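You operate a simulated robot arm through the tools that you are given. There is no shell and no other tool. Be economical: measure what you need, move in short steps, check, and stop when the job is done.

You are at the controls of a simulated two-armed robot. One attempt, no reset.

TASK
On the table top, fold the checked cloth in half and then in half again.

Only the result counts: the job must be done as asked and must still hold three seconds after the hand-in. Knocking over, shifting, dropping, spilling or breaking anything else fails it. Flat cloth is picked up by pressing the open fingertips on it (5 to 10 N) and closing them slowly along it; thin cloth reads only 2 to 8 mm in the jaws.

THE ROBOT
Two 7-joint arms with two-finger parallel grippers on one trunk, on a base that drives. Base frame: it is fixed to the floor where the robot stands at the start and does not move with it; the origin is under the middle of the robot, x ahead of it, y to its left, z up. Readings come in m, degrees, newtons and seconds.
The left shoulder is at the start at [0.07, 0.176, 1.045], the right one opposite. Places, roughly: checked cloth [0.5, -0.1, 0.8]; table top [0.8, -0.2, 0.8]. Payload 3.43 kg a hand.
Tool frame (each hand has its own): the origin (TCP) lies between the finger pads and is the grasp point; the fingertips stand 0.03 m ahead of it; z points along the fingers, y is the line along which they close. Largest opening 0.094 m; finger width 0.028, thickness 0.01; the body of the gripper, 0.05 by 0.096 m, starts 0.055 m behind the TCP.
Orientation is that of the tool frame in the base frame, as [roll, pitch, yaw] about the fixed x, y, z axes, in that order (R = Rz(yaw) Ry(pitch) Rx(roll)). With the fingers straight down and closing along the base's y, the tool's x points along the base's -x, its y along +y and its z along -z.

THE INTERFACE
- The arms move only by the tool jog_arm. It takes "left_commands", "right_commands" or both (then of equal length, played together; a hand with none holds still); each is a list of rows, each a list of 7 numbers: the shift along the tool's x, y, z in m, then the turn, a rotation vector about the tool's x, y, z in degrees, then the opening in per cent of the stroke, from 0 (shut) to 100 (fully open). In form: [[dx, dy, dz, rx, ry, rz, gripper], ...]. A call has 1 to 8 rows; each row is the pose to reach, as a shift and turn from the pose commanded when the call began, along the tool's axes at that moment. Each row takes 0.2 s and may step no farther than 0.05 m and 8.6 degrees from the row before; otherwise, or with a gripper value out of range, the whole call is refused. Where a pose cannot be reached the arm comes as near as it can. A force on the tool above 40 N (or 10 N above the force at the start of the call, whichever is more), or a blocked arm, ends the call early, and 0.2 s more pass. Each finger travels about 0.153 m/s and halts on what it meets, pressing with about 28 N; the grip force reading is that of the motor and also rises with nothing between the fingers. The clock runs only during rows and for 0.2 s after the last one: add rows that repeat a pose to give the fingers time. It gives the time, the measured TCP pose, the force on the tool (base axes), the opening and the grip force at its end, in the units of the frame above (readings bear some noise), with the torque about the TCP (base axes, N m) and any sound that the robot's microphone picked up.
- Cameras (640 x 400 px; columns grow to the right, rows downward): "scene" is now at [0.1328, 0.0266, 1.3444]; the picture's right is [0.14, -0.99, -0.00], its down [-0.79, -0.11, -0.60] and it looks along [0.60, 0.08, -0.80] (base axes); focal length 275 px, centre (320, 200). "left" rides on the left gripper at [0.076, -0.014, -0.103] in its tool frame; the picture's right is [0.18, 0.98, 0.00], its down [-0.75, 0.14, -0.64] and it looks along [-0.63, 0.12, 0.77] (tool axes); focal length 243 px, centre (320, 200). "right" rides on the right gripper at [0.076, 0.014, -0.103] in its tool frame; the picture's right is [-0.18, 0.98, 0.00], its down [-0.75, -0.14, -0.64] and it looks along [-0.63, -0.12, 0.77] (tool axes); focal length 243 px, centre (320, 200). There is no depth. A picture from a camera that has moved, and an enlarged one, comes with that camera's place and axes in the base frame and with its lens. The place of the scene camera against the robot may be out by one fixed shift of up to 0.025 m in any direction.
- snapshot(camera): a new picture of that camera. No time passes.
- lift_body(by): slides the trunk up (or, below 0, down) by that many m; the arms and the scene camera ride with it, the base frame stays. It gives what a move gives, with no picture.
- steer(legs): drives the robot by 1 to 6 legs, each [ahead, turn to the left] in m and degrees, along the robot's own axes; the way and the turn of a leg run together, so that a leg with both is an arc; at most 1.5 m and 180 degrees a leg. The arms and the cameras ride along, it lands a little off, and it stops where it bumps. It gives what a move gives.
- head_to(pan, tilt): turns the head with the scene camera to pan (to the left, within 86 degrees either way) and tilt (down, from -29 to 69), counted from straight ahead of the robot. It gives what a move gives.
- zoom(camera, box): a new picture of the part [left, top, right, bottom] of that camera's present view, enlarged. No time passes.
- hand_in(): hands the job in; it is judged then, once.

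Work in short steps. Places have to be worked out from the pictures, the camera data and where the tool is seen: move nearer, look again, correct. Check each grasp and each placing, and mend what went wrong. You have 120 turns and 108 pictures in all, those below and enlarged ones among them. Open the grippers and draw the arms clear of the work before you hand the job in, unless the task says otherwise; then end with one line.

The tools are called after "Emit:" as a command line: name --argument value ..., lists and objects as JSON in quotes. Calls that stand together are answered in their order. jog_arm: Moves the arms, as the interface text tells. Its arguments: {"type":"object","properties":{"left_commands":{"type":"array","items":{"type":"array","items":{"type":"number"}}},"right_commands":{"type":"array","items":{"type":"array","items":{"type":"number"}}}},"required":[]} The other tools are called the same way: lift_body (by) slides the trunk up or down; steer (legs) drives the base; head_to (pan, tilt) turns the head that bears the scene camera; snapshot (camera) takes a picture; zoom (camera, box) takes an enlarged picture of a part of a camera's view; hand_in () hands the job in.

At the start:

```text
t: 0.0
left_position: [0.4843, 0.1475, 0.9208]
left_tool_rot: [180.0, 0.0, -179.9]
left_ft_force: [-0.2, -1.2, 0.3]
left_moment: [0.01, -0.02, -0.04]
left_width: 0.0939
left_gripper_force: 0.0
right_position: [0.3723, -0.1999, 0.9858]
right_tool_rot: [-179.9, 0.1, -179.8]
right_ft_force: [-1.4, -0.1, -0.3]
right_moment: [-0.02, -0.01, 0.01]
right_width: 0.0944
right_gripper_force: 0.0
trunk travel left (down, up): [-0.625, 0.215]
robot x, y, heading: [-0.0028, 0.006, -0.1]
head pan, tilt: [8.0, 52.8]
```

scene: 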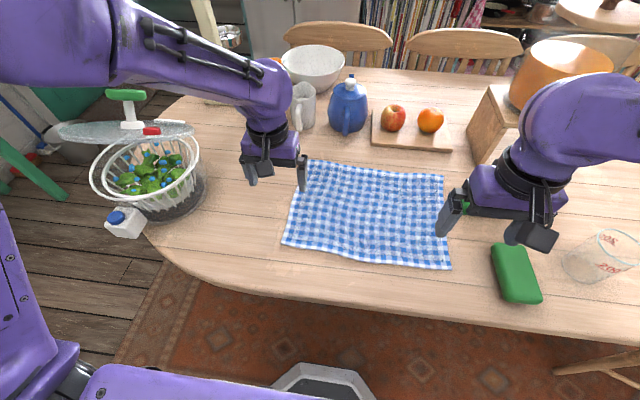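
right: 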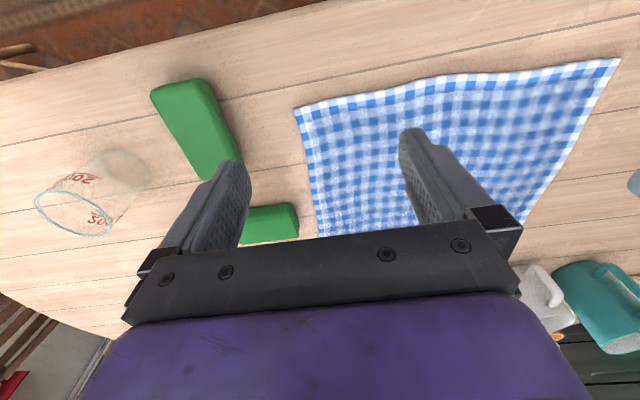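
left: 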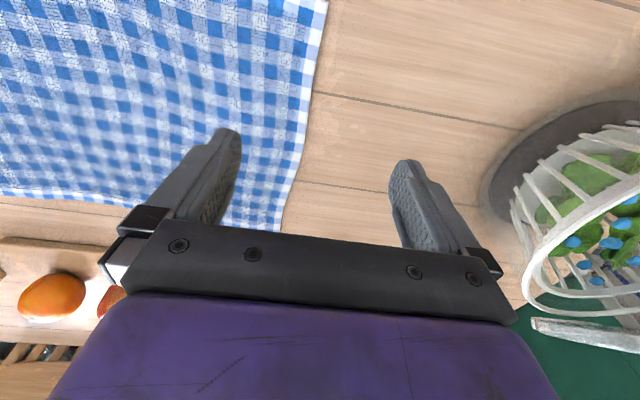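

The scene view puts the cloth at about x 0.41..0.66 and y -0.22..0.13. I will fold the far edge to the near edge first, so I move both hands over the far corners for a closer look.

Emit:
jog_arm --left_commands '[[-0.02, 0, 0, 0, 0, 0, 60], [-0.04, -0.01, 0, 0, 0, 0, 60], [-0.06, -0.02, 0, 0, 0, 0, 50], [-0.08, -0.03, 0, 0, 0, 0, 50], [-0.1, -0.04, 0, 0, 0, 0, 50], [-0.12, -0.05, 0, 0, 0, 0, 50]]' --right_commands '[[-0.04, 0, 0.01, 0, 0, 0, 60], [-0.08, 0, 0.02, 0, 0, 0, 60], [-0.12, 0, 0.03, 0, 0, 0, 50], [-0.16, 0, 0.04, 0, 0, 0, 50], [-0.2, 0, 0.05, 0, 0, 0, 50], [-0.24, 0.0, 0.066, 0, 0, 0, 50]]'

Emit:
snapshot --camera "left"

Emit:
snapshot --camera "right"

Emit:
snapshot --camera "scene"

```text
t: 1.4
left_position: [0.6075, 0.0981, 0.9176]
left_tool_rot: [-180.0, -0.3, -179.9]
left_ft_force: [0.7, 0.7, -0.4]
left_moment: [-0.02, 0.03, -0.04]
left_width: 0.0468
left_gripper_force: 0.2
right_position: [0.6139, -0.1984, 0.9189]
right_tool_rot: [180.0, -0.2, -179.9]
right_ft_force: [0.5, -0.4, 0.2]
right_moment: [-0.01, 0.01, 0.01]
right_width: 0.0472
right_gripper_force: 0.0
trunk travel left (down, up): [-0.625, 0.215]
robot x, y, heading: [-0.0005, -0.0013, 0.1]
head pan, tilt: [8.0, 52.8]
```

```text
104 pictures are left
camera left: at [0.5316, 0.0835, 1.0207], right [-0.19, 0.98, 0.0], down [0.76, 0.14, 0.64], along [0.63, 0.12, -0.77], focal length 243 px, centre (320, 200)
```

left: 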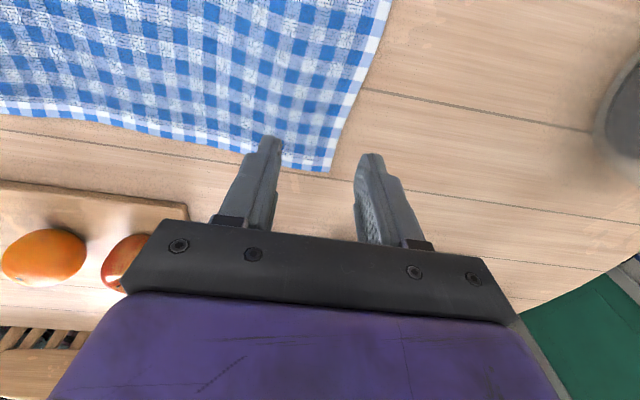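

```text
103 pictures are left
camera right: at [0.5387, -0.1842, 1.0207], right [0.18, 0.98, 0.0], down [0.76, -0.14, 0.64], along [0.63, -0.12, -0.77], focal length 243 px, centre (320, 200)
```

right: 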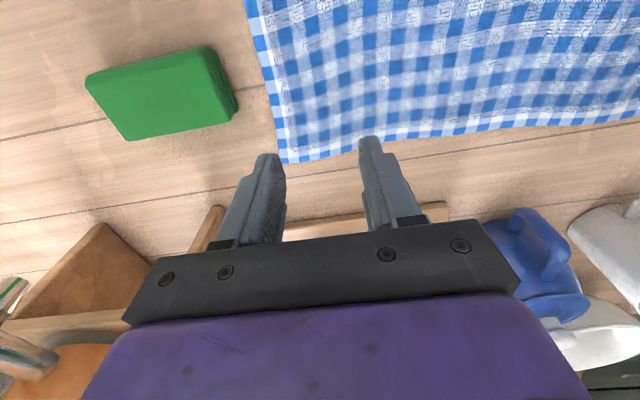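

```text
102 pictures are left
camera scene: at [0.1365, 0.0265, 1.344], right [0.14, -0.99, 0.0], down [-0.79, -0.11, -0.6], along [0.6, 0.08, -0.8], focal length 275 px, centre (320, 200)
```

scene: 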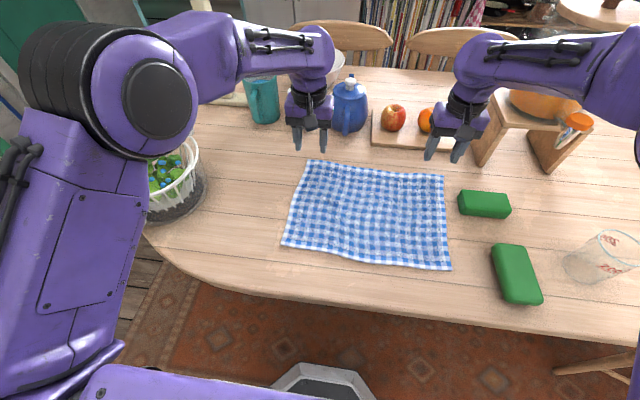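

The wrist views put the far-left corner at about (0.67, 0.12) and the far-right corner at (0.66, -0.247). I go over the pinch points and come down to about 2 cm above the table.

Emit:
jog_arm --left_commands '[[-0.024, -0.009, 0.01, 0, 0, 0, 50], [-0.048, -0.018, 0.03, 0, 0, 0, 50], [-0.048, -0.018, 0.05, 0, 0, 0, 50], [-0.048, -0.018, 0.065, 0, 0, 0, 50]]' --right_commands '[[-0.016, -0.005, 0.01, 0, 0, 0, 50], [-0.032, -0.009, 0.03, 0, 0, 0, 50], [-0.032, -0.009, 0.05, 0, 0, 0, 50], [-0.032, -0.009, 0.065, 0, 0, 0, 50]]'

Emit:
snapshot --camera "left"

Emit:
snapshot --camera "right"

```text
t: 2.4
left_position: [0.6542, 0.0814, 0.8553]
left_tool_rot: [180.0, -0.1, -179.9]
left_ft_force: [-0.5, 0.1, 0.0]
left_moment: [-0.01, 0.0, 0.01]
left_width: 0.0473
left_gripper_force: 0.0
right_position: [0.6472, -0.2062, 0.8541]
right_tool_rot: [179.9, 0.0, -180.0]
right_ft_force: [0.4, 0.6, -1.0]
right_moment: [-0.01, 0.03, -0.01]
right_width: 0.0468
right_gripper_force: 0.0
trunk travel left (down, up): [-0.625, 0.215]
robot x, y, heading: [0.0011, -0.0065, 0.2]
head pan, tilt: [8.0, 52.8]
```

```text
101 pictures are left
camera left: at [0.5788, 0.0664, 0.9576], right [-0.19, 0.98, 0.0], down [0.75, 0.14, 0.64], along [0.63, 0.12, -0.77], focal length 243 px, centre (320, 200)
```

left: 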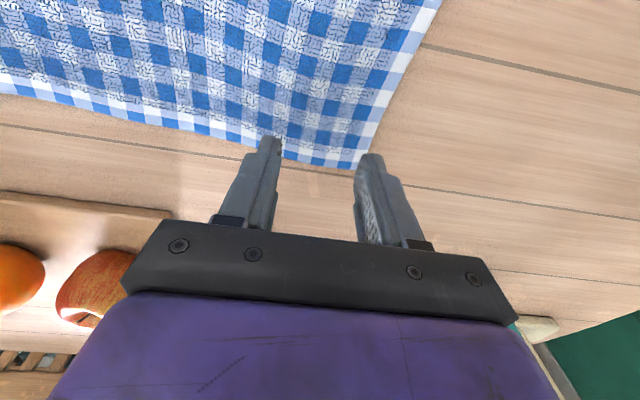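

```text
100 pictures are left
camera right: at [0.5705, -0.1931, 0.9562], right [0.18, 0.98, 0.0], down [0.75, -0.14, 0.64], along [0.63, -0.12, -0.77], focal length 243 px, centre (320, 200)
```

right: 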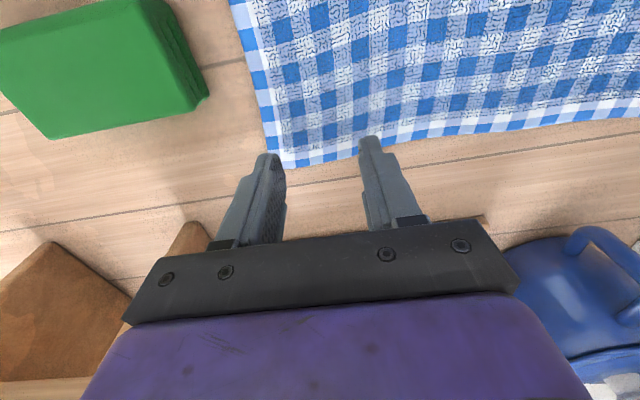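

Corners now read (0.673, 0.113) and (0.660, -0.237). I shift the hands 8 mm inward and lower toward contact.

Emit:
jog_arm --left_commands '[[0, -0.008, 0.006, 0, 0, 0, 50], [0, -0.008, 0.012, 0, 0, 0, 50], [0, -0.008, 0.018, 0, 0, 0, 50]]' --right_commands '[[0, 0.009, 0.006, 0, 0, 0, 50], [0, 0.009, 0.012, 0, 0, 0, 50], [0, 0.009, 0.018, 0, 0, 0, 50]]'

```text
t: 3.2
left_position: [0.6527, 0.0724, 0.8373]
left_tool_rot: [180.0, 0.1, -179.9]
left_ft_force: [-1.1, 0.1, 0.8]
left_moment: [-0.01, 0.01, 0.03]
left_width: 0.047
left_gripper_force: 0.1
right_position: [0.6443, -0.1993, 0.838]
right_tool_rot: [-180.0, 0.1, -179.8]
right_ft_force: [0.4, -0.1, -0.1]
right_moment: [0.01, -0.01, -0.03]
right_width: 0.047
right_gripper_force: 0.1
trunk travel left (down, up): [-0.625, 0.215]
robot x, y, heading: [-0.0015, 0.0007, 0.0]
head pan, tilt: [8.0, 52.8]
```

No contact yet, so I lower a little more.

Emit:
jog_arm --left_commands '[[0, 0, 0.003, 0, 0, 0, 50], [0, 0, 0.006, 0, 0, 0, 50]]' --right_commands '[[0, 0, 0.003, 0, 0, 0, 50], [0, 0, 0.006, 0, 0, 0, 50]]'

```text
t: 3.8
left_position: [0.6524, 0.0712, 0.8309]
left_tool_rot: [-180.0, 0.0, -179.9]
left_ft_force: [1.0, 1.1, 0.0]
left_moment: [0.01, -0.02, -0.02]
left_width: 0.0469
left_gripper_force: 0.1
right_position: [0.6451, -0.1992, 0.8302]
right_tool_rot: [179.9, 0.0, -179.8]
right_ft_force: [0.2, 0.3, 0.1]
right_moment: [-0.02, 0.02, 0.02]
right_width: 0.0466
right_gripper_force: 0.0
trunk travel left (down, up): [-0.625, 0.215]
robot x, y, heading: [0.0016, -0.0011, -0.0]
head pan, tilt: [8.0, 52.8]
```

Still no force, so the tips continue down in small steps.

Emit:
jog_arm --left_commands '[[0, 0, 0.002, 0, 0, 0, 50], [0, 0, 0.004, 0, 0, 0, 50]]' --right_commands '[[0, 0, 0.002, 0, 0, 0, 50], [0, 0, 0.004, 0, 0, 0, 50]]'

```text
t: 4.4
left_position: [0.6522, 0.073, 0.8276]
left_tool_rot: [-179.9, 0.0, -179.9]
left_ft_force: [-0.1, 0.6, -0.4]
left_moment: [0.05, -0.01, -0.01]
left_width: 0.0471
left_gripper_force: 0.1
right_position: [0.6455, -0.1994, 0.8275]
right_tool_rot: [-179.9, 0.1, -179.9]
right_ft_force: [-0.4, 0.6, -0.7]
right_moment: [0.0, 0.0, -0.02]
right_width: 0.0469
right_gripper_force: 0.1
trunk travel left (down, up): [-0.625, 0.215]
robot x, y, heading: [0.0012, -0.0032, -0.1]
head pan, tilt: [8.0, 52.8]
```

Still free; two more small steps.

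Emit:
jog_arm --left_commands '[[0, 0, 0.002, 0, 0, 0, 50], [0, 0, 0.004, 0, 0, 0, 50]]' --right_commands '[[0, 0, 0.002, 0, 0, 0, 50], [0, 0, 0.004, 0, 0, 0, 50]]'

Emit:
snapshot --camera "left"

```text
t: 5.0
left_position: [0.6527, 0.0719, 0.8244]
left_tool_rot: [180.0, 0.0, -179.9]
left_ft_force: [-0.1, -0.1, -0.5]
left_moment: [-0.02, 0.02, -0.01]
left_width: 0.0471
left_gripper_force: 0.2
right_position: [0.6452, -0.1971, 0.8222]
right_tool_rot: [-179.9, 0.1, -180.0]
right_ft_force: [0.3, -0.5, 0.0]
right_moment: [-0.03, 0.01, -0.03]
right_width: 0.0471
right_gripper_force: 0.1
trunk travel left (down, up): [-0.625, 0.215]
robot x, y, heading: [0.0, -0.0015, 0.4]
head pan, tilt: [8.0, 52.8]
```

```text
99 pictures are left
camera left: at [0.5767, 0.0582, 0.9259], right [-0.18, 0.98, 0.0], down [0.75, 0.14, 0.64], along [0.63, 0.12, -0.77], focal length 243 px, centre (320, 200)
```

left: 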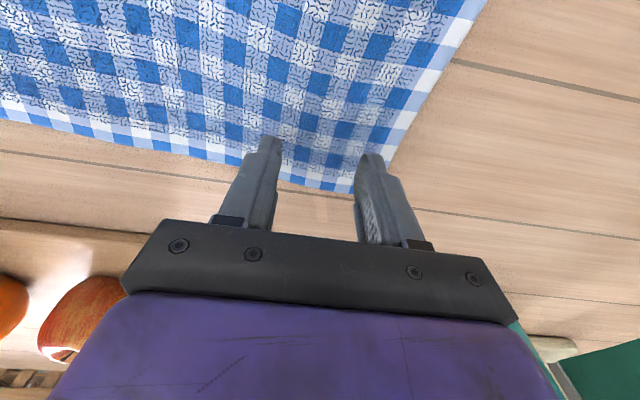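

The corner ray crosses earlier ones lower than I assumed, so the table top is probably at about 0.76-0.78. I continue down with the force guard.

Emit:
jog_arm --left_commands '[[0, 0, 0.003, 0, 0, 0, 50], [0, 0, 0.006, 0, 0, 0, 50], [0, 0, 0.009, 0, 0, 0, 50], [0, 0, 0.012, 0, 0, 0, 50]]' --right_commands '[[0, 0, 0.003, 0, 0, 0, 50], [0, 0, 0.006, 0, 0, 0, 50], [0, 0, 0.009, 0, 0, 0, 50], [0, 0, 0.012, 0, 0, 0, 50]]'

Emit:
snapshot --camera "left"

Emit:
snapshot --camera "right"

```text
t: 6.0
left_position: [0.6522, 0.0724, 0.8106]
left_tool_rot: [180.0, 0.1, -179.8]
left_ft_force: [-0.1, 0.1, 0.2]
left_moment: [0.02, -0.01, 0.0]
left_width: 0.0469
left_gripper_force: 0.0
right_position: [0.6445, -0.2001, 0.8116]
right_tool_rot: [-180.0, 0.1, -179.8]
right_ft_force: [0.0, 0.1, 0.9]
right_moment: [0.01, -0.01, -0.03]
right_width: 0.0469
right_gripper_force: 0.1
trunk travel left (down, up): [-0.625, 0.215]
robot x, y, heading: [-0.0034, -0.0025, -0.1]
head pan, tilt: [8.0, 52.8]
```

```text
98 pictures are left
camera left: at [0.5765, 0.0584, 0.9134], right [-0.19, 0.98, 0.0], down [0.75, 0.14, 0.64], along [0.63, 0.12, -0.77], focal length 243 px, centre (320, 200)
```

left: 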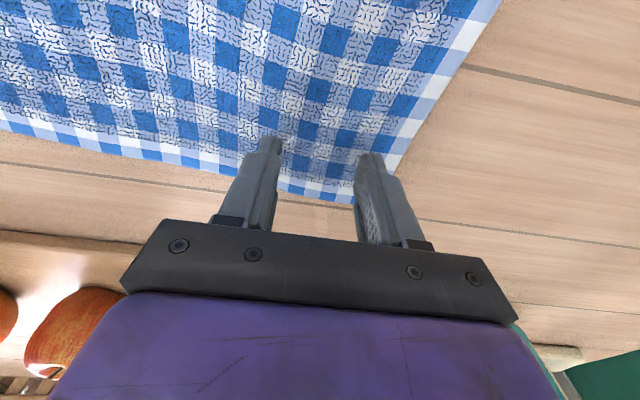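

```text
97 pictures are left
camera right: at [0.5681, -0.185, 0.9131], right [0.18, 0.98, 0.0], down [0.75, -0.14, 0.64], along [0.63, -0.12, -0.77], focal length 243 px, centre (320, 200)
```

right: 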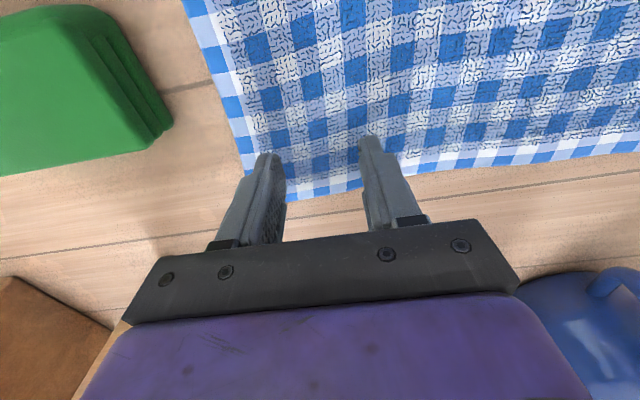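

With the tips at z 0.781 there is no contact, and at this depth the corners are about (0.689, 0.122) and (0.676, -0.256). I shift outward a little and keep lowering.

Emit:
jog_arm --left_commands '[[-0.014, 0.01, 0.0, 0, 0, 0, 50], [-0.014, 0.01, 0.003, 0, 0, 0, 50], [-0.014, 0.01, 0.006, 0, 0, 0, 50]]' --right_commands '[[-0.014, -0.014, 0.0, 0, 0, 0, 50], [-0.014, -0.014, 0.003, 0, 0, 0, 50], [-0.014, -0.014, 0.006, 0, 0, 0, 50]]'

```text
t: 6.8
left_position: [0.6662, 0.0817, 0.8067]
left_tool_rot: [-180.0, 0.0, -179.9]
left_ft_force: [0.5, -0.2, -0.4]
left_moment: [-0.01, 0.03, -0.01]
left_width: 0.0471
left_gripper_force: 0.1
right_position: [0.6605, -0.2142, 0.8055]
right_tool_rot: [180.0, 0.0, -179.9]
right_ft_force: [-0.4, 0.7, 0.8]
right_moment: [-0.03, 0.05, 0.01]
right_width: 0.047
right_gripper_force: 0.1
trunk travel left (down, up): [-0.625, 0.215]
robot x, y, heading: [-0.0018, -0.0029, 0.1]
head pan, tilt: [8.0, 52.8]
```

Still no contact at z 0.806, so I step further down.

Emit:
jog_arm --left_commands '[[0, 0, 0.002, 0, 0, 0, 50], [0, 0, 0.004, 0, 0, 0, 50]]' --right_commands '[[0, 0, 0.002, 0, 0, 0, 50], [0, 0, 0.004, 0, 0, 0, 50]]'

```text
t: 7.4
left_position: [0.6664, 0.0819, 0.804]
left_tool_rot: [-179.9, 0.3, -179.9]
left_ft_force: [2.1, 0.3, 6.7]
left_moment: [0.02, -0.1, 0.0]
left_width: 0.0471
left_gripper_force: 0.0
right_position: [0.6577, -0.2132, 0.804]
right_tool_rot: [180.0, 0.2, -180.0]
right_ft_force: [1.1, -1.1, 5.0]
right_moment: [-0.04, -0.03, 0.01]
right_width: 0.0471
right_gripper_force: 0.1
trunk travel left (down, up): [-0.625, 0.215]
robot x, y, heading: [0.0002, -0.0011, 0.2]
head pan, tilt: [8.0, 52.8]
```

Contact reads 5 to 7 N, so the table top is at about z 0.774. I close slowly.

Emit:
jog_arm --left_commands '[[0, 0, 0, 0, 0, 0, 44], [0, 0, 0, 0, 0, 0, 38], [0, 0, 0, 0, 0, 0, 32], [0, 0, 0, 0, 0, 0, 26], [0, 0, 0, 0, 0, 0, 20], [0, 0, 0, 0, 0, 0, 14], [0, 0, 0, 0, 0, 0, 7], [0, 0, 0, 0, 0, 0, 0]]' --right_commands '[[0, 0, 0.001, 0, 0, 0, 44], [0, 0, 0.001, 0, 0, 0, 38], [0, 0, 0.001, 0, 0, 0, 32], [0, 0, 0.001, 0, 0, 0, 26], [0, 0, 0.001, 0, 0, 0, 20], [0, 0, 0.001, 0, 0, 0, 14], [0, 0, 0.001, 0, 0, 0, 7], [0, 0, 0.001, 0, 0, 0, 0]]'

Emit:
snapshot --camera "left"

Emit:
snapshot --camera "right"

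```text
t: 9.2
left_position: [0.6634, 0.0809, 0.8038]
left_tool_rot: [-179.9, 0.0, -180.0]
left_ft_force: [0.6, -6.5, 7.7]
left_moment: [-0.21, -0.01, 0.06]
left_width: 0.0039
left_gripper_force: 28.4
right_position: [0.6563, -0.2116, 0.8036]
right_tool_rot: [180.0, 0.2, -179.9]
right_ft_force: [0.2, 7.1, 11.0]
right_moment: [0.2, -0.01, -0.06]
right_width: 0.005
right_gripper_force: 27.8
trunk travel left (down, up): [-0.625, 0.215]
robot x, y, heading: [-0.0009, -0.0016, -0.1]
head pan, tilt: [8.0, 52.8]
```

```text
96 pictures are left
camera left: at [0.5883, 0.0676, 0.9054], right [-0.18, 0.98, 0.0], down [0.75, 0.14, 0.64], along [0.63, 0.12, -0.77], focal length 243 px, centre (320, 200)
```

left: 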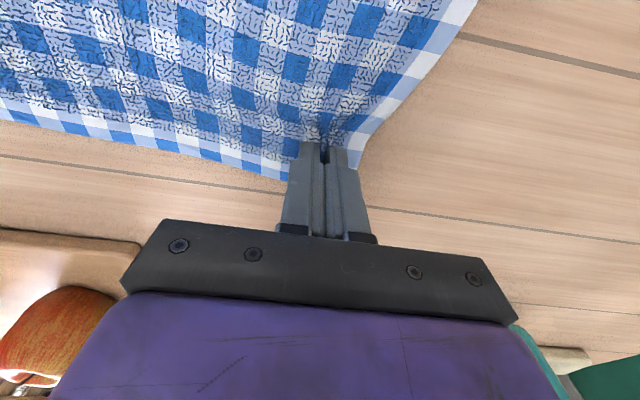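

```text
95 pictures are left
camera right: at [0.5802, -0.1984, 0.9049], right [0.18, 0.98, 0.0], down [0.75, -0.14, 0.64], along [0.63, -0.12, -0.76], focal length 243 px, centre (320, 200)
```

right: 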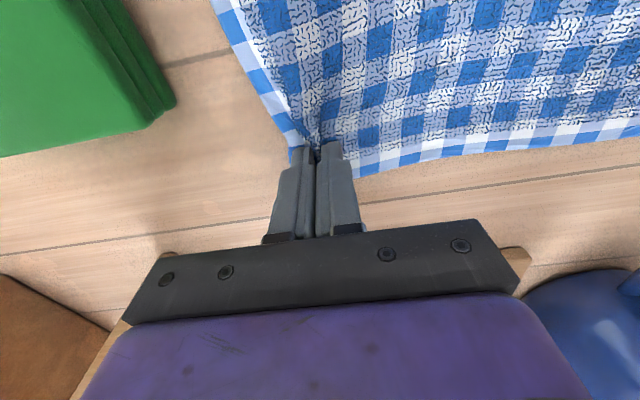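

Both corners are pinched (4 to 5 mm), but closing across the hem would leave it turned under after the fold. I release, lift, and turn the hands 90° so the fingers close perpendicular to the far edge.

Emit:
jog_arm --left_commands '[[0, 0, 0, 0, 0, 0, 20], [0, 0, 0, 0, 0, 0, 40], [0, 0, -0.03, 0, 0, 0, 50], [0, 0, -0.07, 0, 0, 0, 50], [0, 0, -0.07, 0, 0, 8.5, 50], [0, 0, -0.07, 0, 0, 17, 50], [0, 0, -0.07, 0, 0, 25.5, 50], [0, 0, -0.07, 0, 0, 34, 50]]' --right_commands '[[0, 0, 0, 0, 0, 0, 20], [0, 0, 0, 0, 0, 0, 40], [0, 0, -0.03, 0, 0, 0, 50], [0, 0, -0.07, 0, 0, 0, 50], [0, 0, -0.07, 0, 0, -8.5, 50], [0, 0, -0.07, 0, 0, -17, 50], [0, 0, -0.07, 0, 0, -25.5, 50], [0, 0, -0.07, 0, 0, -34, 50]]'

Emit:
jog_arm --left_commands '[[0, 0, 0, 0, 0, 8, 50], [0, 0, 0, 0, 0, 16, 50], [0, 0, 0, 0, 0, 24, 50], [0, 0, 0, 0, 0, 32, 50], [0, 0, 0, 0, 0, 40, 50], [0, 0, 0, 0, 0, 48, 50], [0, 0, 0, 0, 0, 56, 50]]' --right_commands '[[0, 0, 0, 0, 0, -8, 50], [0, 0, 0, 0, 0, -16, 50], [0, 0, 0, 0, 0, -24, 50], [0, 0, 0, 0, 0, -32, 50], [0, 0, 0, 0, 0, -40, 50], [0, 0, 0, 0, 0, -48, 50], [0, 0, 0, 0, 0, -56, 50]]'

Emit:
snapshot --camera "left"

Emit:
snapshot --camera "right"

Emit:
snapshot --camera "scene"

```text
t: 11.0
left_position: [0.6656, 0.0817, 0.8726]
left_tool_rot: [-180.0, 0.0, 145.9]
left_ft_force: [-0.4, -0.4, 0.0]
left_moment: [0.02, 0.04, 0.01]
left_width: 0.0471
left_gripper_force: 0.1
right_position: [0.6589, -0.2138, 0.8697]
right_tool_rot: [-179.9, 0.0, -145.7]
right_ft_force: [0.0, 0.2, -0.3]
right_moment: [0.02, 0.0, -0.02]
right_width: 0.0468
right_gripper_force: 0.0
trunk travel left (down, up): [-0.625, 0.215]
robot x, y, heading: [0.0009, -0.0013, -0.2]
head pan, tilt: [8.0, 52.8]
```

```text
t: 12.6
left_position: [0.6649, 0.0817, 0.8712]
left_tool_rot: [180.0, 0.0, 90.0]
left_ft_force: [-0.1, -0.4, -0.6]
left_moment: [0.0, 0.01, 0.0]
left_width: 0.0469
left_gripper_force: 0.1
right_position: [0.6594, -0.2126, 0.8699]
right_tool_rot: [-179.9, 0.0, -89.8]
right_ft_force: [0.4, 1.7, 0.2]
right_moment: [0.0, -0.02, 0.01]
right_width: 0.0471
right_gripper_force: 0.1
trunk travel left (down, up): [-0.625, 0.215]
robot x, y, heading: [-0.0014, -0.0006, -0.1]
head pan, tilt: [8.0, 52.8]
```

```text
94 pictures are left
camera left: at [0.6523, 0.158, 0.9733], right [0.98, 0.18, 0.0], down [0.14, -0.75, 0.64], along [0.12, -0.63, -0.77], focal length 243 px, centre (320, 200)
```

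left: 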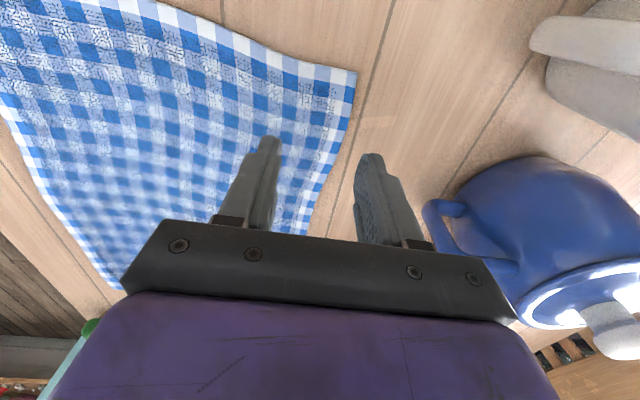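

```text
93 pictures are left
camera right: at [0.6444, -0.2885, 0.9725], right [-0.98, 0.18, 0.0], down [0.14, 0.75, 0.64], along [0.12, 0.63, -0.77], focal length 243 px, centre (320, 200)
```

right: 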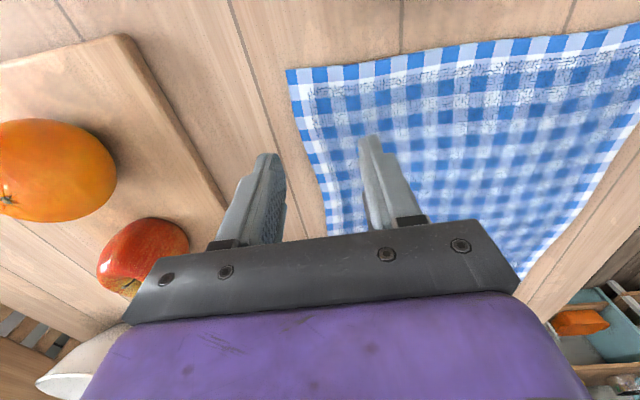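

```text
92 pictures are left
camera scene: at [0.1329, 0.0266, 1.3444], right [0.14, -0.99, 0.0], down [-0.79, -0.11, -0.6], along [0.6, 0.08, -0.8], focal length 275 px, centre (320, 200)
```

scene: 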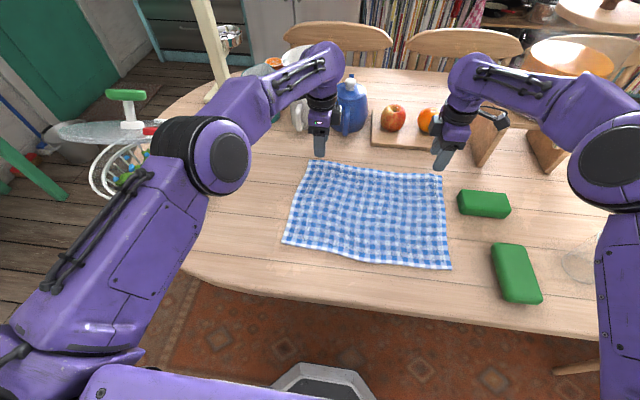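

With the hands turned, the corners read FL (0.687, 0.120) and FR (0.676, -0.252), and the cloth has relaxed flat. I narrow the jaws to 30% and place them straddling the hem near the corners.

Emit:
jog_arm --left_commands '[[0.018, 0.01, 0.02, 0, 0, 0, 30], [0.018, 0.01, 0.04, 0, 0, 0, 30], [0.018, 0.01, 0.055, 0, 0, 0, 30], [0.018, 0.01, 0.062, 0, 0, 0, 30]]' --right_commands '[[0.019, -0.006, 0.02, 0, 0, 0, 30], [0.019, -0.006, 0.04, 0, 0, 0, 30], [0.019, -0.006, 0.055, 0, 0, 0, 30], [0.019, -0.006, 0.062, 0, 0, 0, 30]]'

Emit:
snapshot --camera "left"

Emit:
snapshot --camera "right"

```text
t: 13.6
left_position: [0.6781, 0.1003, 0.8078]
left_tool_rot: [-180.0, 0.0, 90.1]
left_ft_force: [0.9, -0.2, 0.5]
left_moment: [-0.01, 0.02, 0.01]
left_width: 0.0282
left_gripper_force: 0.0
right_position: [0.666, -0.2312, 0.8074]
right_tool_rot: [-180.0, 0.1, -89.8]
right_ft_force: [-0.3, 0.2, -0.1]
right_moment: [0.01, -0.04, 0.01]
right_width: 0.0281
right_gripper_force: 0.1
trunk travel left (down, up): [-0.625, 0.215]
robot x, y, heading: [0.0023, -0.0006, -0.2]
head pan, tilt: [8.0, 52.8]
```

```text
91 pictures are left
camera left: at [0.6631, 0.1764, 0.9103], right [0.98, 0.19, 0.0], down [0.14, -0.75, 0.64], along [0.12, -0.63, -0.77], focal length 243 px, centre (320, 200)
```

left: 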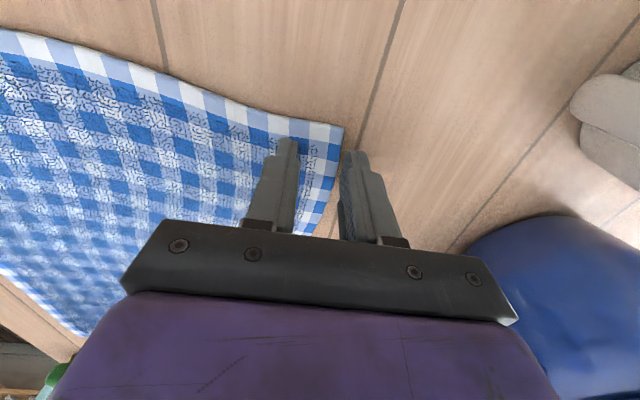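

```text
90 pictures are left
camera right: at [0.6517, -0.3087, 0.9097], right [-0.98, 0.18, 0.0], down [0.14, 0.75, 0.64], along [0.12, 0.63, -0.77], focal length 243 px, centre (320, 200)
```

right: 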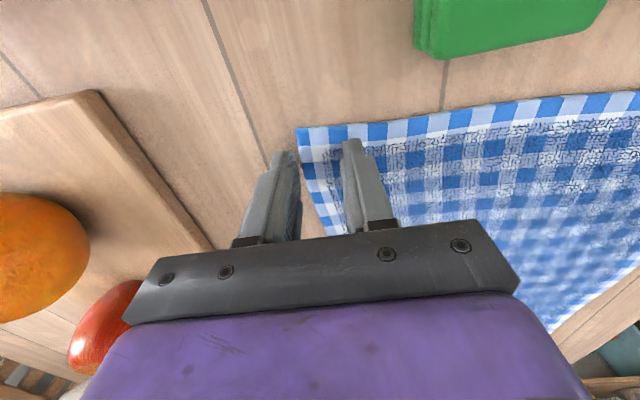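

The inner finger is on the cloth and the outer one just past the hem on both sides. Press down.

Emit:
jog_arm --left_commands '[[0, 0, 0.002, 0, 0, 0, 30], [0, 0, 0.004, 0, 0, 0, 30], [0, 0, 0.0052, 0, 0, 0, 30]]' --right_commands '[[0, 0, 0.002, 0, 0, 0, 30], [0, 0, 0.004, 0, 0, 0, 30], [0, 0, 0.0052, 0, 0, 0, 30]]'

```text
t: 14.4
left_position: [0.6768, 0.0993, 0.8041]
left_tool_rot: [-179.9, 0.0, 90.1]
left_ft_force: [0.7, -0.2, 1.7]
left_moment: [-0.01, 0.03, 0.0]
left_width: 0.028
left_gripper_force: 0.0
right_position: [0.6656, -0.2322, 0.8044]
right_tool_rot: [-179.9, 0.0, -89.8]
right_ft_force: [1.2, -0.9, 2.8]
right_moment: [-0.03, 0.01, 0.02]
right_width: 0.0279
right_gripper_force: 0.0
trunk travel left (down, up): [-0.625, 0.215]
robot x, y, heading: [0.0005, -0.0045, -0.0]
head pan, tilt: [8.0, 52.8]
```

Light contact only; I press 1 mm more and close slowly.

Emit:
jog_arm --left_commands '[[0, 0, 0.0015, 0, 0, 0, 30], [0, 0, 0.0015, 0, 0, 0, 25], [0, 0, 0.0015, 0, 0, 0, 20], [0, 0, 0.0015, 0, 0, 0, 15], [0, 0, 0.0015, 0, 0, 0, 10], [0, 0, 0.0015, 0, 0, 0, 5], [0, 0, 0.0015, 0, 0, 0, 0], [0, 0, 0.0015, 0, 0, 0, 0]]' --right_commands '[[0, 0, 0.0012, 0, 0, 0, 30], [0, 0, 0.0012, 0, 0, 0, 25], [0, 0, 0.0012, 0, 0, 0, 20], [0, 0, 0.0012, 0, 0, 0, 15], [0, 0, 0.0012, 0, 0, 0, 10], [0, 0, 0.0012, 0, 0, 0, 5], [0, 0, 0.0012, 0, 0, 0, 0], [0, 0, 0.0012, 0, 0, 0, 0]]'

Emit:
snapshot --camera "left"

Emit:
snapshot --camera "right"

```text
t: 16.2
left_position: [0.6751, 0.1012, 0.8037]
left_tool_rot: [179.9, 0.0, 90.1]
left_ft_force: [-1.5, 0.3, 2.4]
left_moment: [0.01, 0.03, 0.01]
left_width: 0.0042
left_gripper_force: 28.4
right_position: [0.6635, -0.2323, 0.8038]
right_tool_rot: [-179.9, 0.0, -89.8]
right_ft_force: [-1.7, 0.3, 5.4]
right_moment: [0.03, 0.12, -0.01]
right_width: 0.0041
right_gripper_force: 28.1
trunk travel left (down, up): [-0.625, 0.215]
robot x, y, heading: [-0.001, -0.003, 0.1]
head pan, tilt: [8.0, 52.8]
```

```text
89 pictures are left
camera left: at [0.6609, 0.1766, 0.9057], right [0.98, 0.18, 0.0], down [0.14, -0.75, 0.64], along [0.12, -0.63, -0.77], focal length 243 px, centre (320, 200)
```

left: 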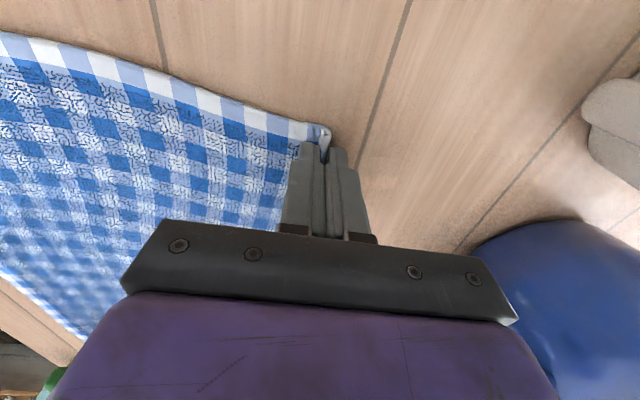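

```text
88 pictures are left
camera right: at [0.6494, -0.3076, 0.9051], right [-0.98, 0.18, 0.0], down [0.14, 0.75, 0.64], along [0.12, 0.63, -0.77], focal length 243 px, centre (320, 200)
```

right: 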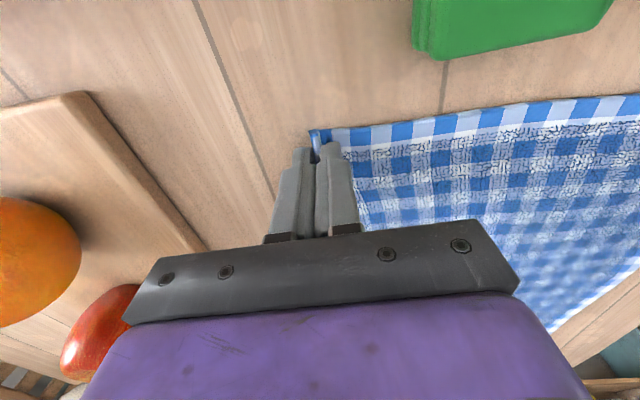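

Both hems are cleanly pinched (4 mm). I lift and carry the far edge back along the first half of an arc, both hands together.

Emit:
jog_arm --left_commands '[[0, -0.0025, -0.024, 0, 0, 0, 0], [0.001, -0.01, -0.048, 0, 0, 0, 0], [0.001, -0.022, -0.0695, 0, 0, 0, 0], [0.002, -0.0385, -0.088, 0, 0, 0, 0], [0.003, -0.058, -0.104, 0, 0, 0, 0], [0.004, -0.081, -0.1155, 0, 0, 0, 0], [0.005, -0.106, -0.1225, 0, 0, 0, 0], [0.006, -0.1315, -0.125, 0, 0, 0, 0]]' --right_commands '[[0, 0.0025, -0.024, 0, 0, 0, 0], [-0.001, 0.01, -0.048, 0, 0, 0, 0], [-0.001, 0.022, -0.0695, 0, 0, 0, 0], [-0.002, 0.0385, -0.088, 0, 0, 0, 0], [-0.003, 0.058, -0.104, 0, 0, 0, 0], [-0.004, 0.081, -0.1155, 0, 0, 0, 0], [-0.005, 0.106, -0.1225, 0, 0, 0, 0], [-0.006, 0.1315, -0.125, 0, 0, 0, 0]]'

Emit:
snapshot --camera "scene"

```text
t: 18.0
left_position: [0.542, 0.1074, 0.9289]
left_tool_rot: [179.9, 0.0, 90.1]
left_ft_force: [0.6, -0.2, -1.0]
left_moment: [0.02, -0.03, 0.05]
left_width: 0.004
left_gripper_force: 28.1
right_position: [0.5317, -0.2252, 0.9282]
right_tool_rot: [-179.8, -0.1, -89.8]
right_ft_force: [-0.1, 0.3, -1.1]
right_moment: [0.01, -0.01, 0.02]
right_width: 0.0043
right_gripper_force: 27.9
trunk travel left (down, up): [-0.625, 0.215]
robot x, y, heading: [0.0002, -0.0052, -0.0]
head pan, tilt: [8.0, 52.8]
```

```text
87 pictures are left
camera scene: at [0.1305, 0.0269, 1.3446], right [0.14, -0.99, 0.0], down [-0.79, -0.11, -0.61], along [0.6, 0.08, -0.8], focal length 275 px, centre (320, 200)
```

scene: 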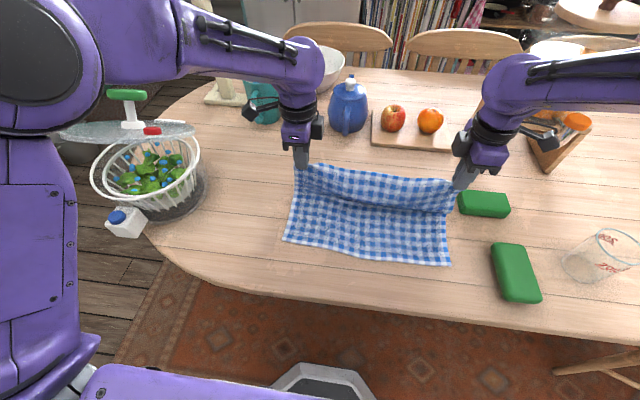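

The far edge is up and the rest of the cloth is lying still. I continue down the second half, stopping about 2 cm above the table.

Emit:
jog_arm --left_commands '[[0.001, -0.0257, 0.0024, 0, 0, 0, 0], [0.002, -0.0503, 0.0095, 0, 0, 0, 0], [0.002, -0.0731, 0.021, 0, 0, 0, 0], [0.003, -0.093, 0.0366, 0, 0, 0, 0], [0.004, -0.1093, 0.0556, 0, 0, 0, 0], [0.005, -0.1215, 0.077, 0, 0, 0, 0], [0.006, -0.129, 0.1, 0, 0, 0, 0]]' --right_commands '[[-0.001, 0.0257, 0.0024, 0, 0, 0, 0], [-0.002, 0.0503, 0.0095, 0, 0, 0, 0], [-0.002, 0.0731, 0.021, 0, 0, 0, 0], [-0.003, 0.093, 0.0366, 0, 0, 0, 0], [-0.004, 0.1093, 0.0556, 0, 0, 0, 0], [-0.005, 0.1215, 0.077, 0, 0, 0, 0], [-0.006, 0.129, 0.1, 0, 0, 0, 0]]'

Emit:
snapshot --camera "scene"

Emit:
snapshot --camera "left"

Emit:
snapshot --camera "right"

```text
t: 19.6
left_position: [0.4152, 0.1126, 0.8286]
left_tool_rot: [-180.0, 0.0, 90.1]
left_ft_force: [1.4, 0.3, 0.0]
left_moment: [0.0, 0.03, 0.0]
left_width: 0.0041
left_gripper_force: 28.0
right_position: [0.4043, -0.2202, 0.8251]
right_tool_rot: [179.9, 0.0, -89.8]
right_ft_force: [-0.6, -0.1, -0.4]
right_moment: [0.02, 0.01, 0.0]
right_width: 0.0042
right_gripper_force: 28.5
trunk travel left (down, up): [-0.625, 0.215]
robot x, y, heading: [0.0043, -0.0031, 0.2]
head pan, tilt: [8.0, 52.8]
```

```text
86 pictures are left
camera scene: at [0.134, 0.0267, 1.3443], right [0.14, -0.99, 0.0], down [-0.79, -0.11, -0.6], along [0.6, 0.08, -0.8], focal length 275 px, centre (320, 200)
```

scene: 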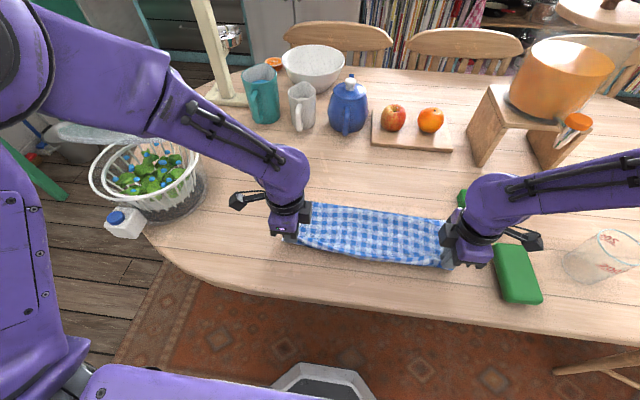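

```text
85 pictures are left
camera left: at [0.4013, 0.1891, 0.9304], right [0.98, 0.18, 0.0], down [0.14, -0.75, 0.64], along [0.12, -0.63, -0.77], focal length 243 px, centre (320, 200)
```

left: 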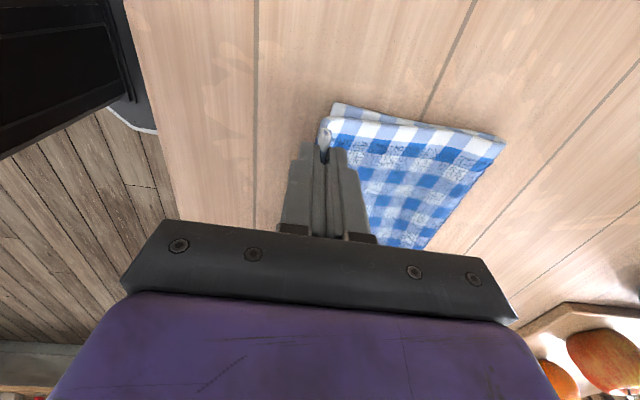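

```text
84 pictures are left
camera right: at [0.3898, -0.296, 0.927], right [-0.98, 0.18, 0.0], down [0.14, 0.75, 0.64], along [0.12, 0.63, -0.77], focal length 243 px, centre (320, 200)
```

right: 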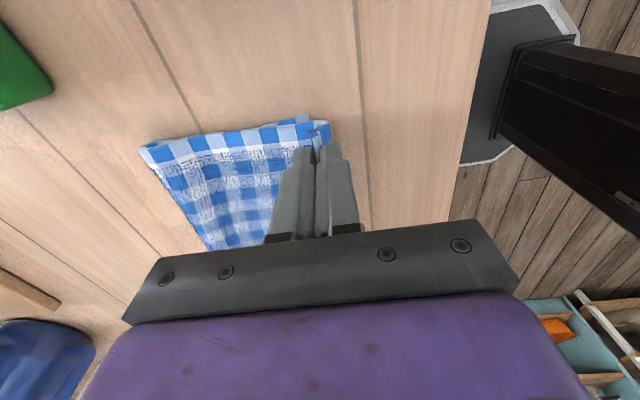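

The hem is 2 cm above the near edge. The bottom corners read (0.420, 0.140) and (0.411, -0.239), so I shift about 8 mm forward, the left hand 6 mm outward, and lower.

Emit:
jog_arm --left_commands '[[0.003, 0.004, 0.006, 0, 0, 0, 0], [0.006, 0.008, 0.012, 0, 0, 0, 0], [0.006, 0.008, 0.017, 0, 0, 0, 0], [0.006, 0.008, 0.021, 0, 0, 0, 0]]' --right_commands '[[0, -0.004, 0.006, 0, 0, 0, 0], [0, -0.008, 0.01, 0, 0, 0, 0], [0, -0.008, 0.014, 0, 0, 0, 0], [0, -0.008, 0.0175, 0, 0, 0, 0]]'

Emit:
snapshot --camera "left"

Emit:
snapshot --camera "right"

```text
t: 20.6
left_position: [0.4225, 0.1196, 0.8073]
left_tool_rot: [179.8, 0.1, 90.1]
left_ft_force: [0.2, -0.3, 8.8]
left_moment: [-0.01, -0.03, -0.02]
left_width: 0.0041
left_gripper_force: 28.0
right_position: [0.4111, -0.2192, 0.8113]
right_tool_rot: [-179.7, 0.1, -89.9]
right_ft_force: [-0.1, 1.4, 2.4]
right_moment: [0.07, 0.01, -0.02]
right_width: 0.0045
right_gripper_force: 28.2
trunk travel left (down, up): [-0.625, 0.215]
robot x, y, heading: [-0.0035, -0.0072, -0.0]
head pan, tilt: [8.0, 52.8]
```

```text
83 pictures are left
camera left: at [0.4091, 0.1951, 0.9095], right [0.98, 0.19, 0.0], down [0.14, -0.75, 0.64], along [0.12, -0.63, -0.77], focal length 243 px, centre (320, 200)
```

left: 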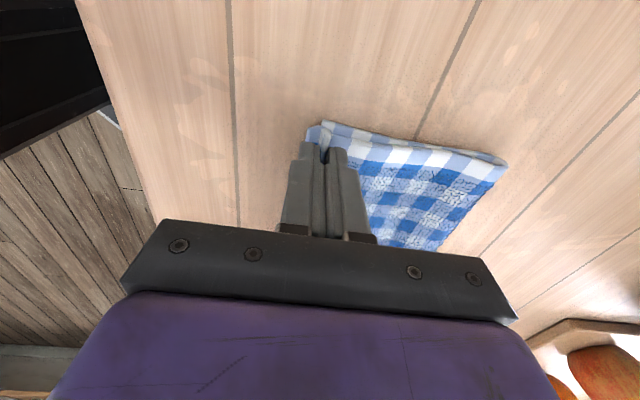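

```text
82 pictures are left
camera right: at [0.3971, -0.296, 0.9121], right [-0.98, 0.18, 0.0], down [0.14, 0.75, 0.64], along [0.12, 0.63, -0.77], focal length 243 px, centre (320, 200)
```

right: 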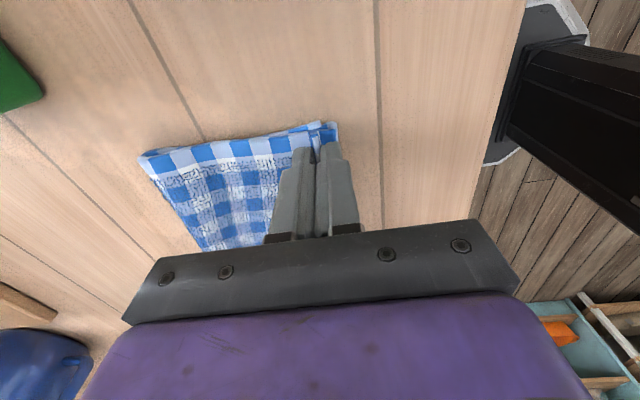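

Both hems touch down on the near edge. I open the jaws slightly, then lift straight up to inspect.

Emit:
jog_arm --left_commands '[[0, 0, -0.001, 0, 0, 0, 5], [0, 0, -0.001, 0, 0, 0, 12], [0, 0, -0.001, 0, 0, 0, 20], [0, 0, -0.01, 0, 0, 0, 25], [0, 0, -0.03, 0, 0, 0, 30], [0, 0, -0.06, 0, 0, 0, 30], [0.02, 0, -0.1, 0, 0, 0, 30]]' --right_commands '[[0, 0, 0.001, 0, 0, 0, 5], [0, 0, 0.001, 0, 0, 0, 12], [0, 0, 0, 0, 0, 0, 20], [0, 0, -0.01, 0, 0, 0, 25], [0, 0, -0.03, 0, 0, 0, 30], [0, 0, -0.06, 0, 0, 0, 30], [0.02, 0, -0.1, 0, 0, 0, 30]]'

Emit:
snapshot --camera "left"

Emit:
snapshot --camera "right"

Emit:
snapshot --camera "scene"

```text
t: 22.2
left_position: [0.4198, 0.1392, 0.9084]
left_tool_rot: [179.9, 0.0, 90.0]
left_ft_force: [-0.2, 0.6, 0.4]
left_moment: [-0.01, 0.0, 0.01]
left_width: 0.0285
left_gripper_force: 0.1
right_position: [0.4088, -0.2407, 0.912]
right_tool_rot: [-179.8, -0.1, -89.9]
right_ft_force: [-0.5, 0.3, -0.1]
right_moment: [-0.02, -0.04, 0.0]
right_width: 0.0281
right_gripper_force: 0.2
trunk travel left (down, up): [-0.625, 0.215]
robot x, y, heading: [-0.0006, -0.001, -0.0]
head pan, tilt: [8.0, 52.8]
```

```text
81 pictures are left
camera left: at [0.406, 0.215, 1.0105], right [0.98, 0.18, 0.0], down [0.14, -0.75, 0.64], along [0.12, -0.63, -0.77], focal length 243 px, centre (320, 200)
```

left: 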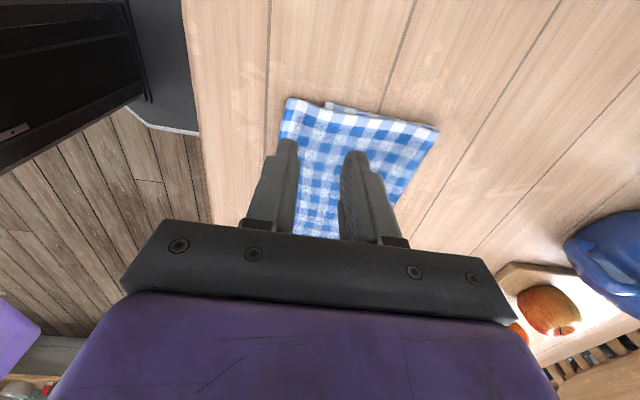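

```text
80 pictures are left
camera right: at [0.394, -0.3174, 1.013], right [-0.98, 0.18, 0.0], down [0.14, 0.75, 0.64], along [0.12, 0.63, -0.77], focal length 243 px, centre (320, 200)
```

right: 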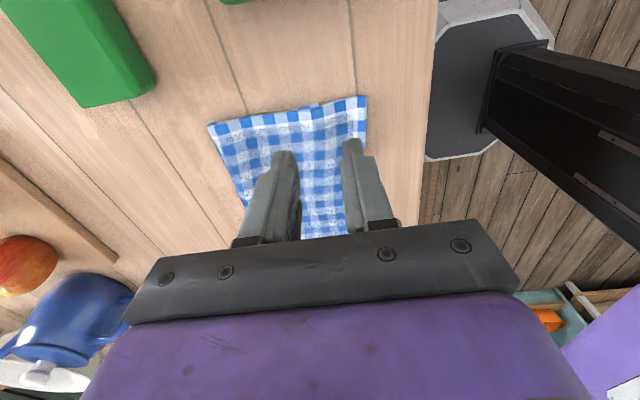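

```text
79 pictures are left
camera scene: at [0.1293, 0.0268, 1.3446], right [0.14, -0.99, 0.0], down [-0.79, -0.11, -0.61], along [0.6, 0.08, -0.79], focal length 275 px, centre (320, 200)
```

scene: 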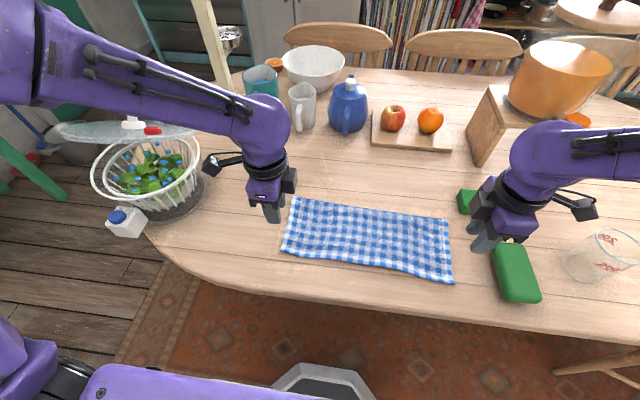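

The first fold is flat, but the tucked hem unrolled and the top edge overshoots the bottom near edge by a few cm. I zoom in to measure it before mending.

Emit:
zoom --camera "left" --box '[240, 70, 460, 207]'

Emit:
zoom --camera "right" --box '[190, 70, 410, 207]'

Emit:
zoom --camera "scene" --box '[260, 180, 480, 317]'

```text
2.91 times, centred on (350, 138) of left
camera zoom: at [0.406, 0.215, 1.0105], right [0.98, 0.18, 0.0], down [0.14, -0.75, 0.64], along [0.12, -0.63, -0.77], focal length 706 px, centre (233, 379)
```

zoom: 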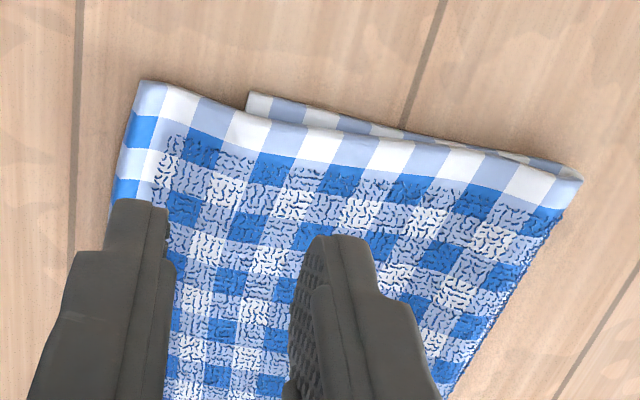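

```text
2.91 times, centred on (300, 138) of right
camera zoom: at [0.394, -0.3174, 1.013], right [-0.98, 0.18, 0.0], down [0.14, 0.75, 0.64], along [0.12, 0.63, -0.77], focal length 706 px, centre (378, 379)
```

zoom: 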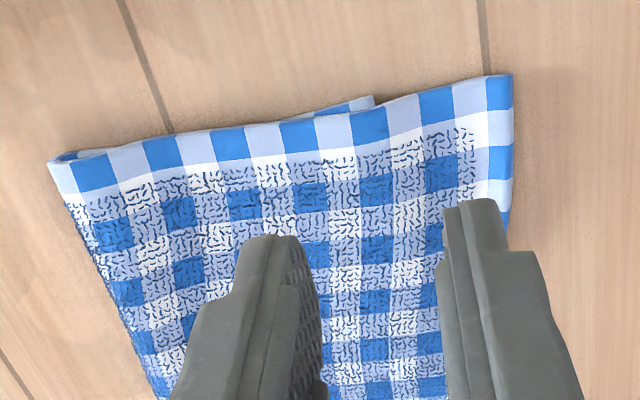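

```text
2.91 times, centred on (370, 248) of scene
camera zoom: at [0.1293, 0.0268, 1.3446], right [0.14, -0.99, 0.0], down [-0.79, -0.11, -0.61], along [0.6, 0.08, -0.79], focal length 800 px, centre (174, 59)
```

zoom: 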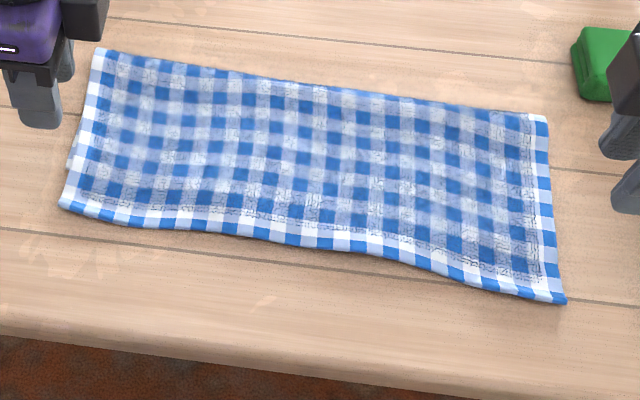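

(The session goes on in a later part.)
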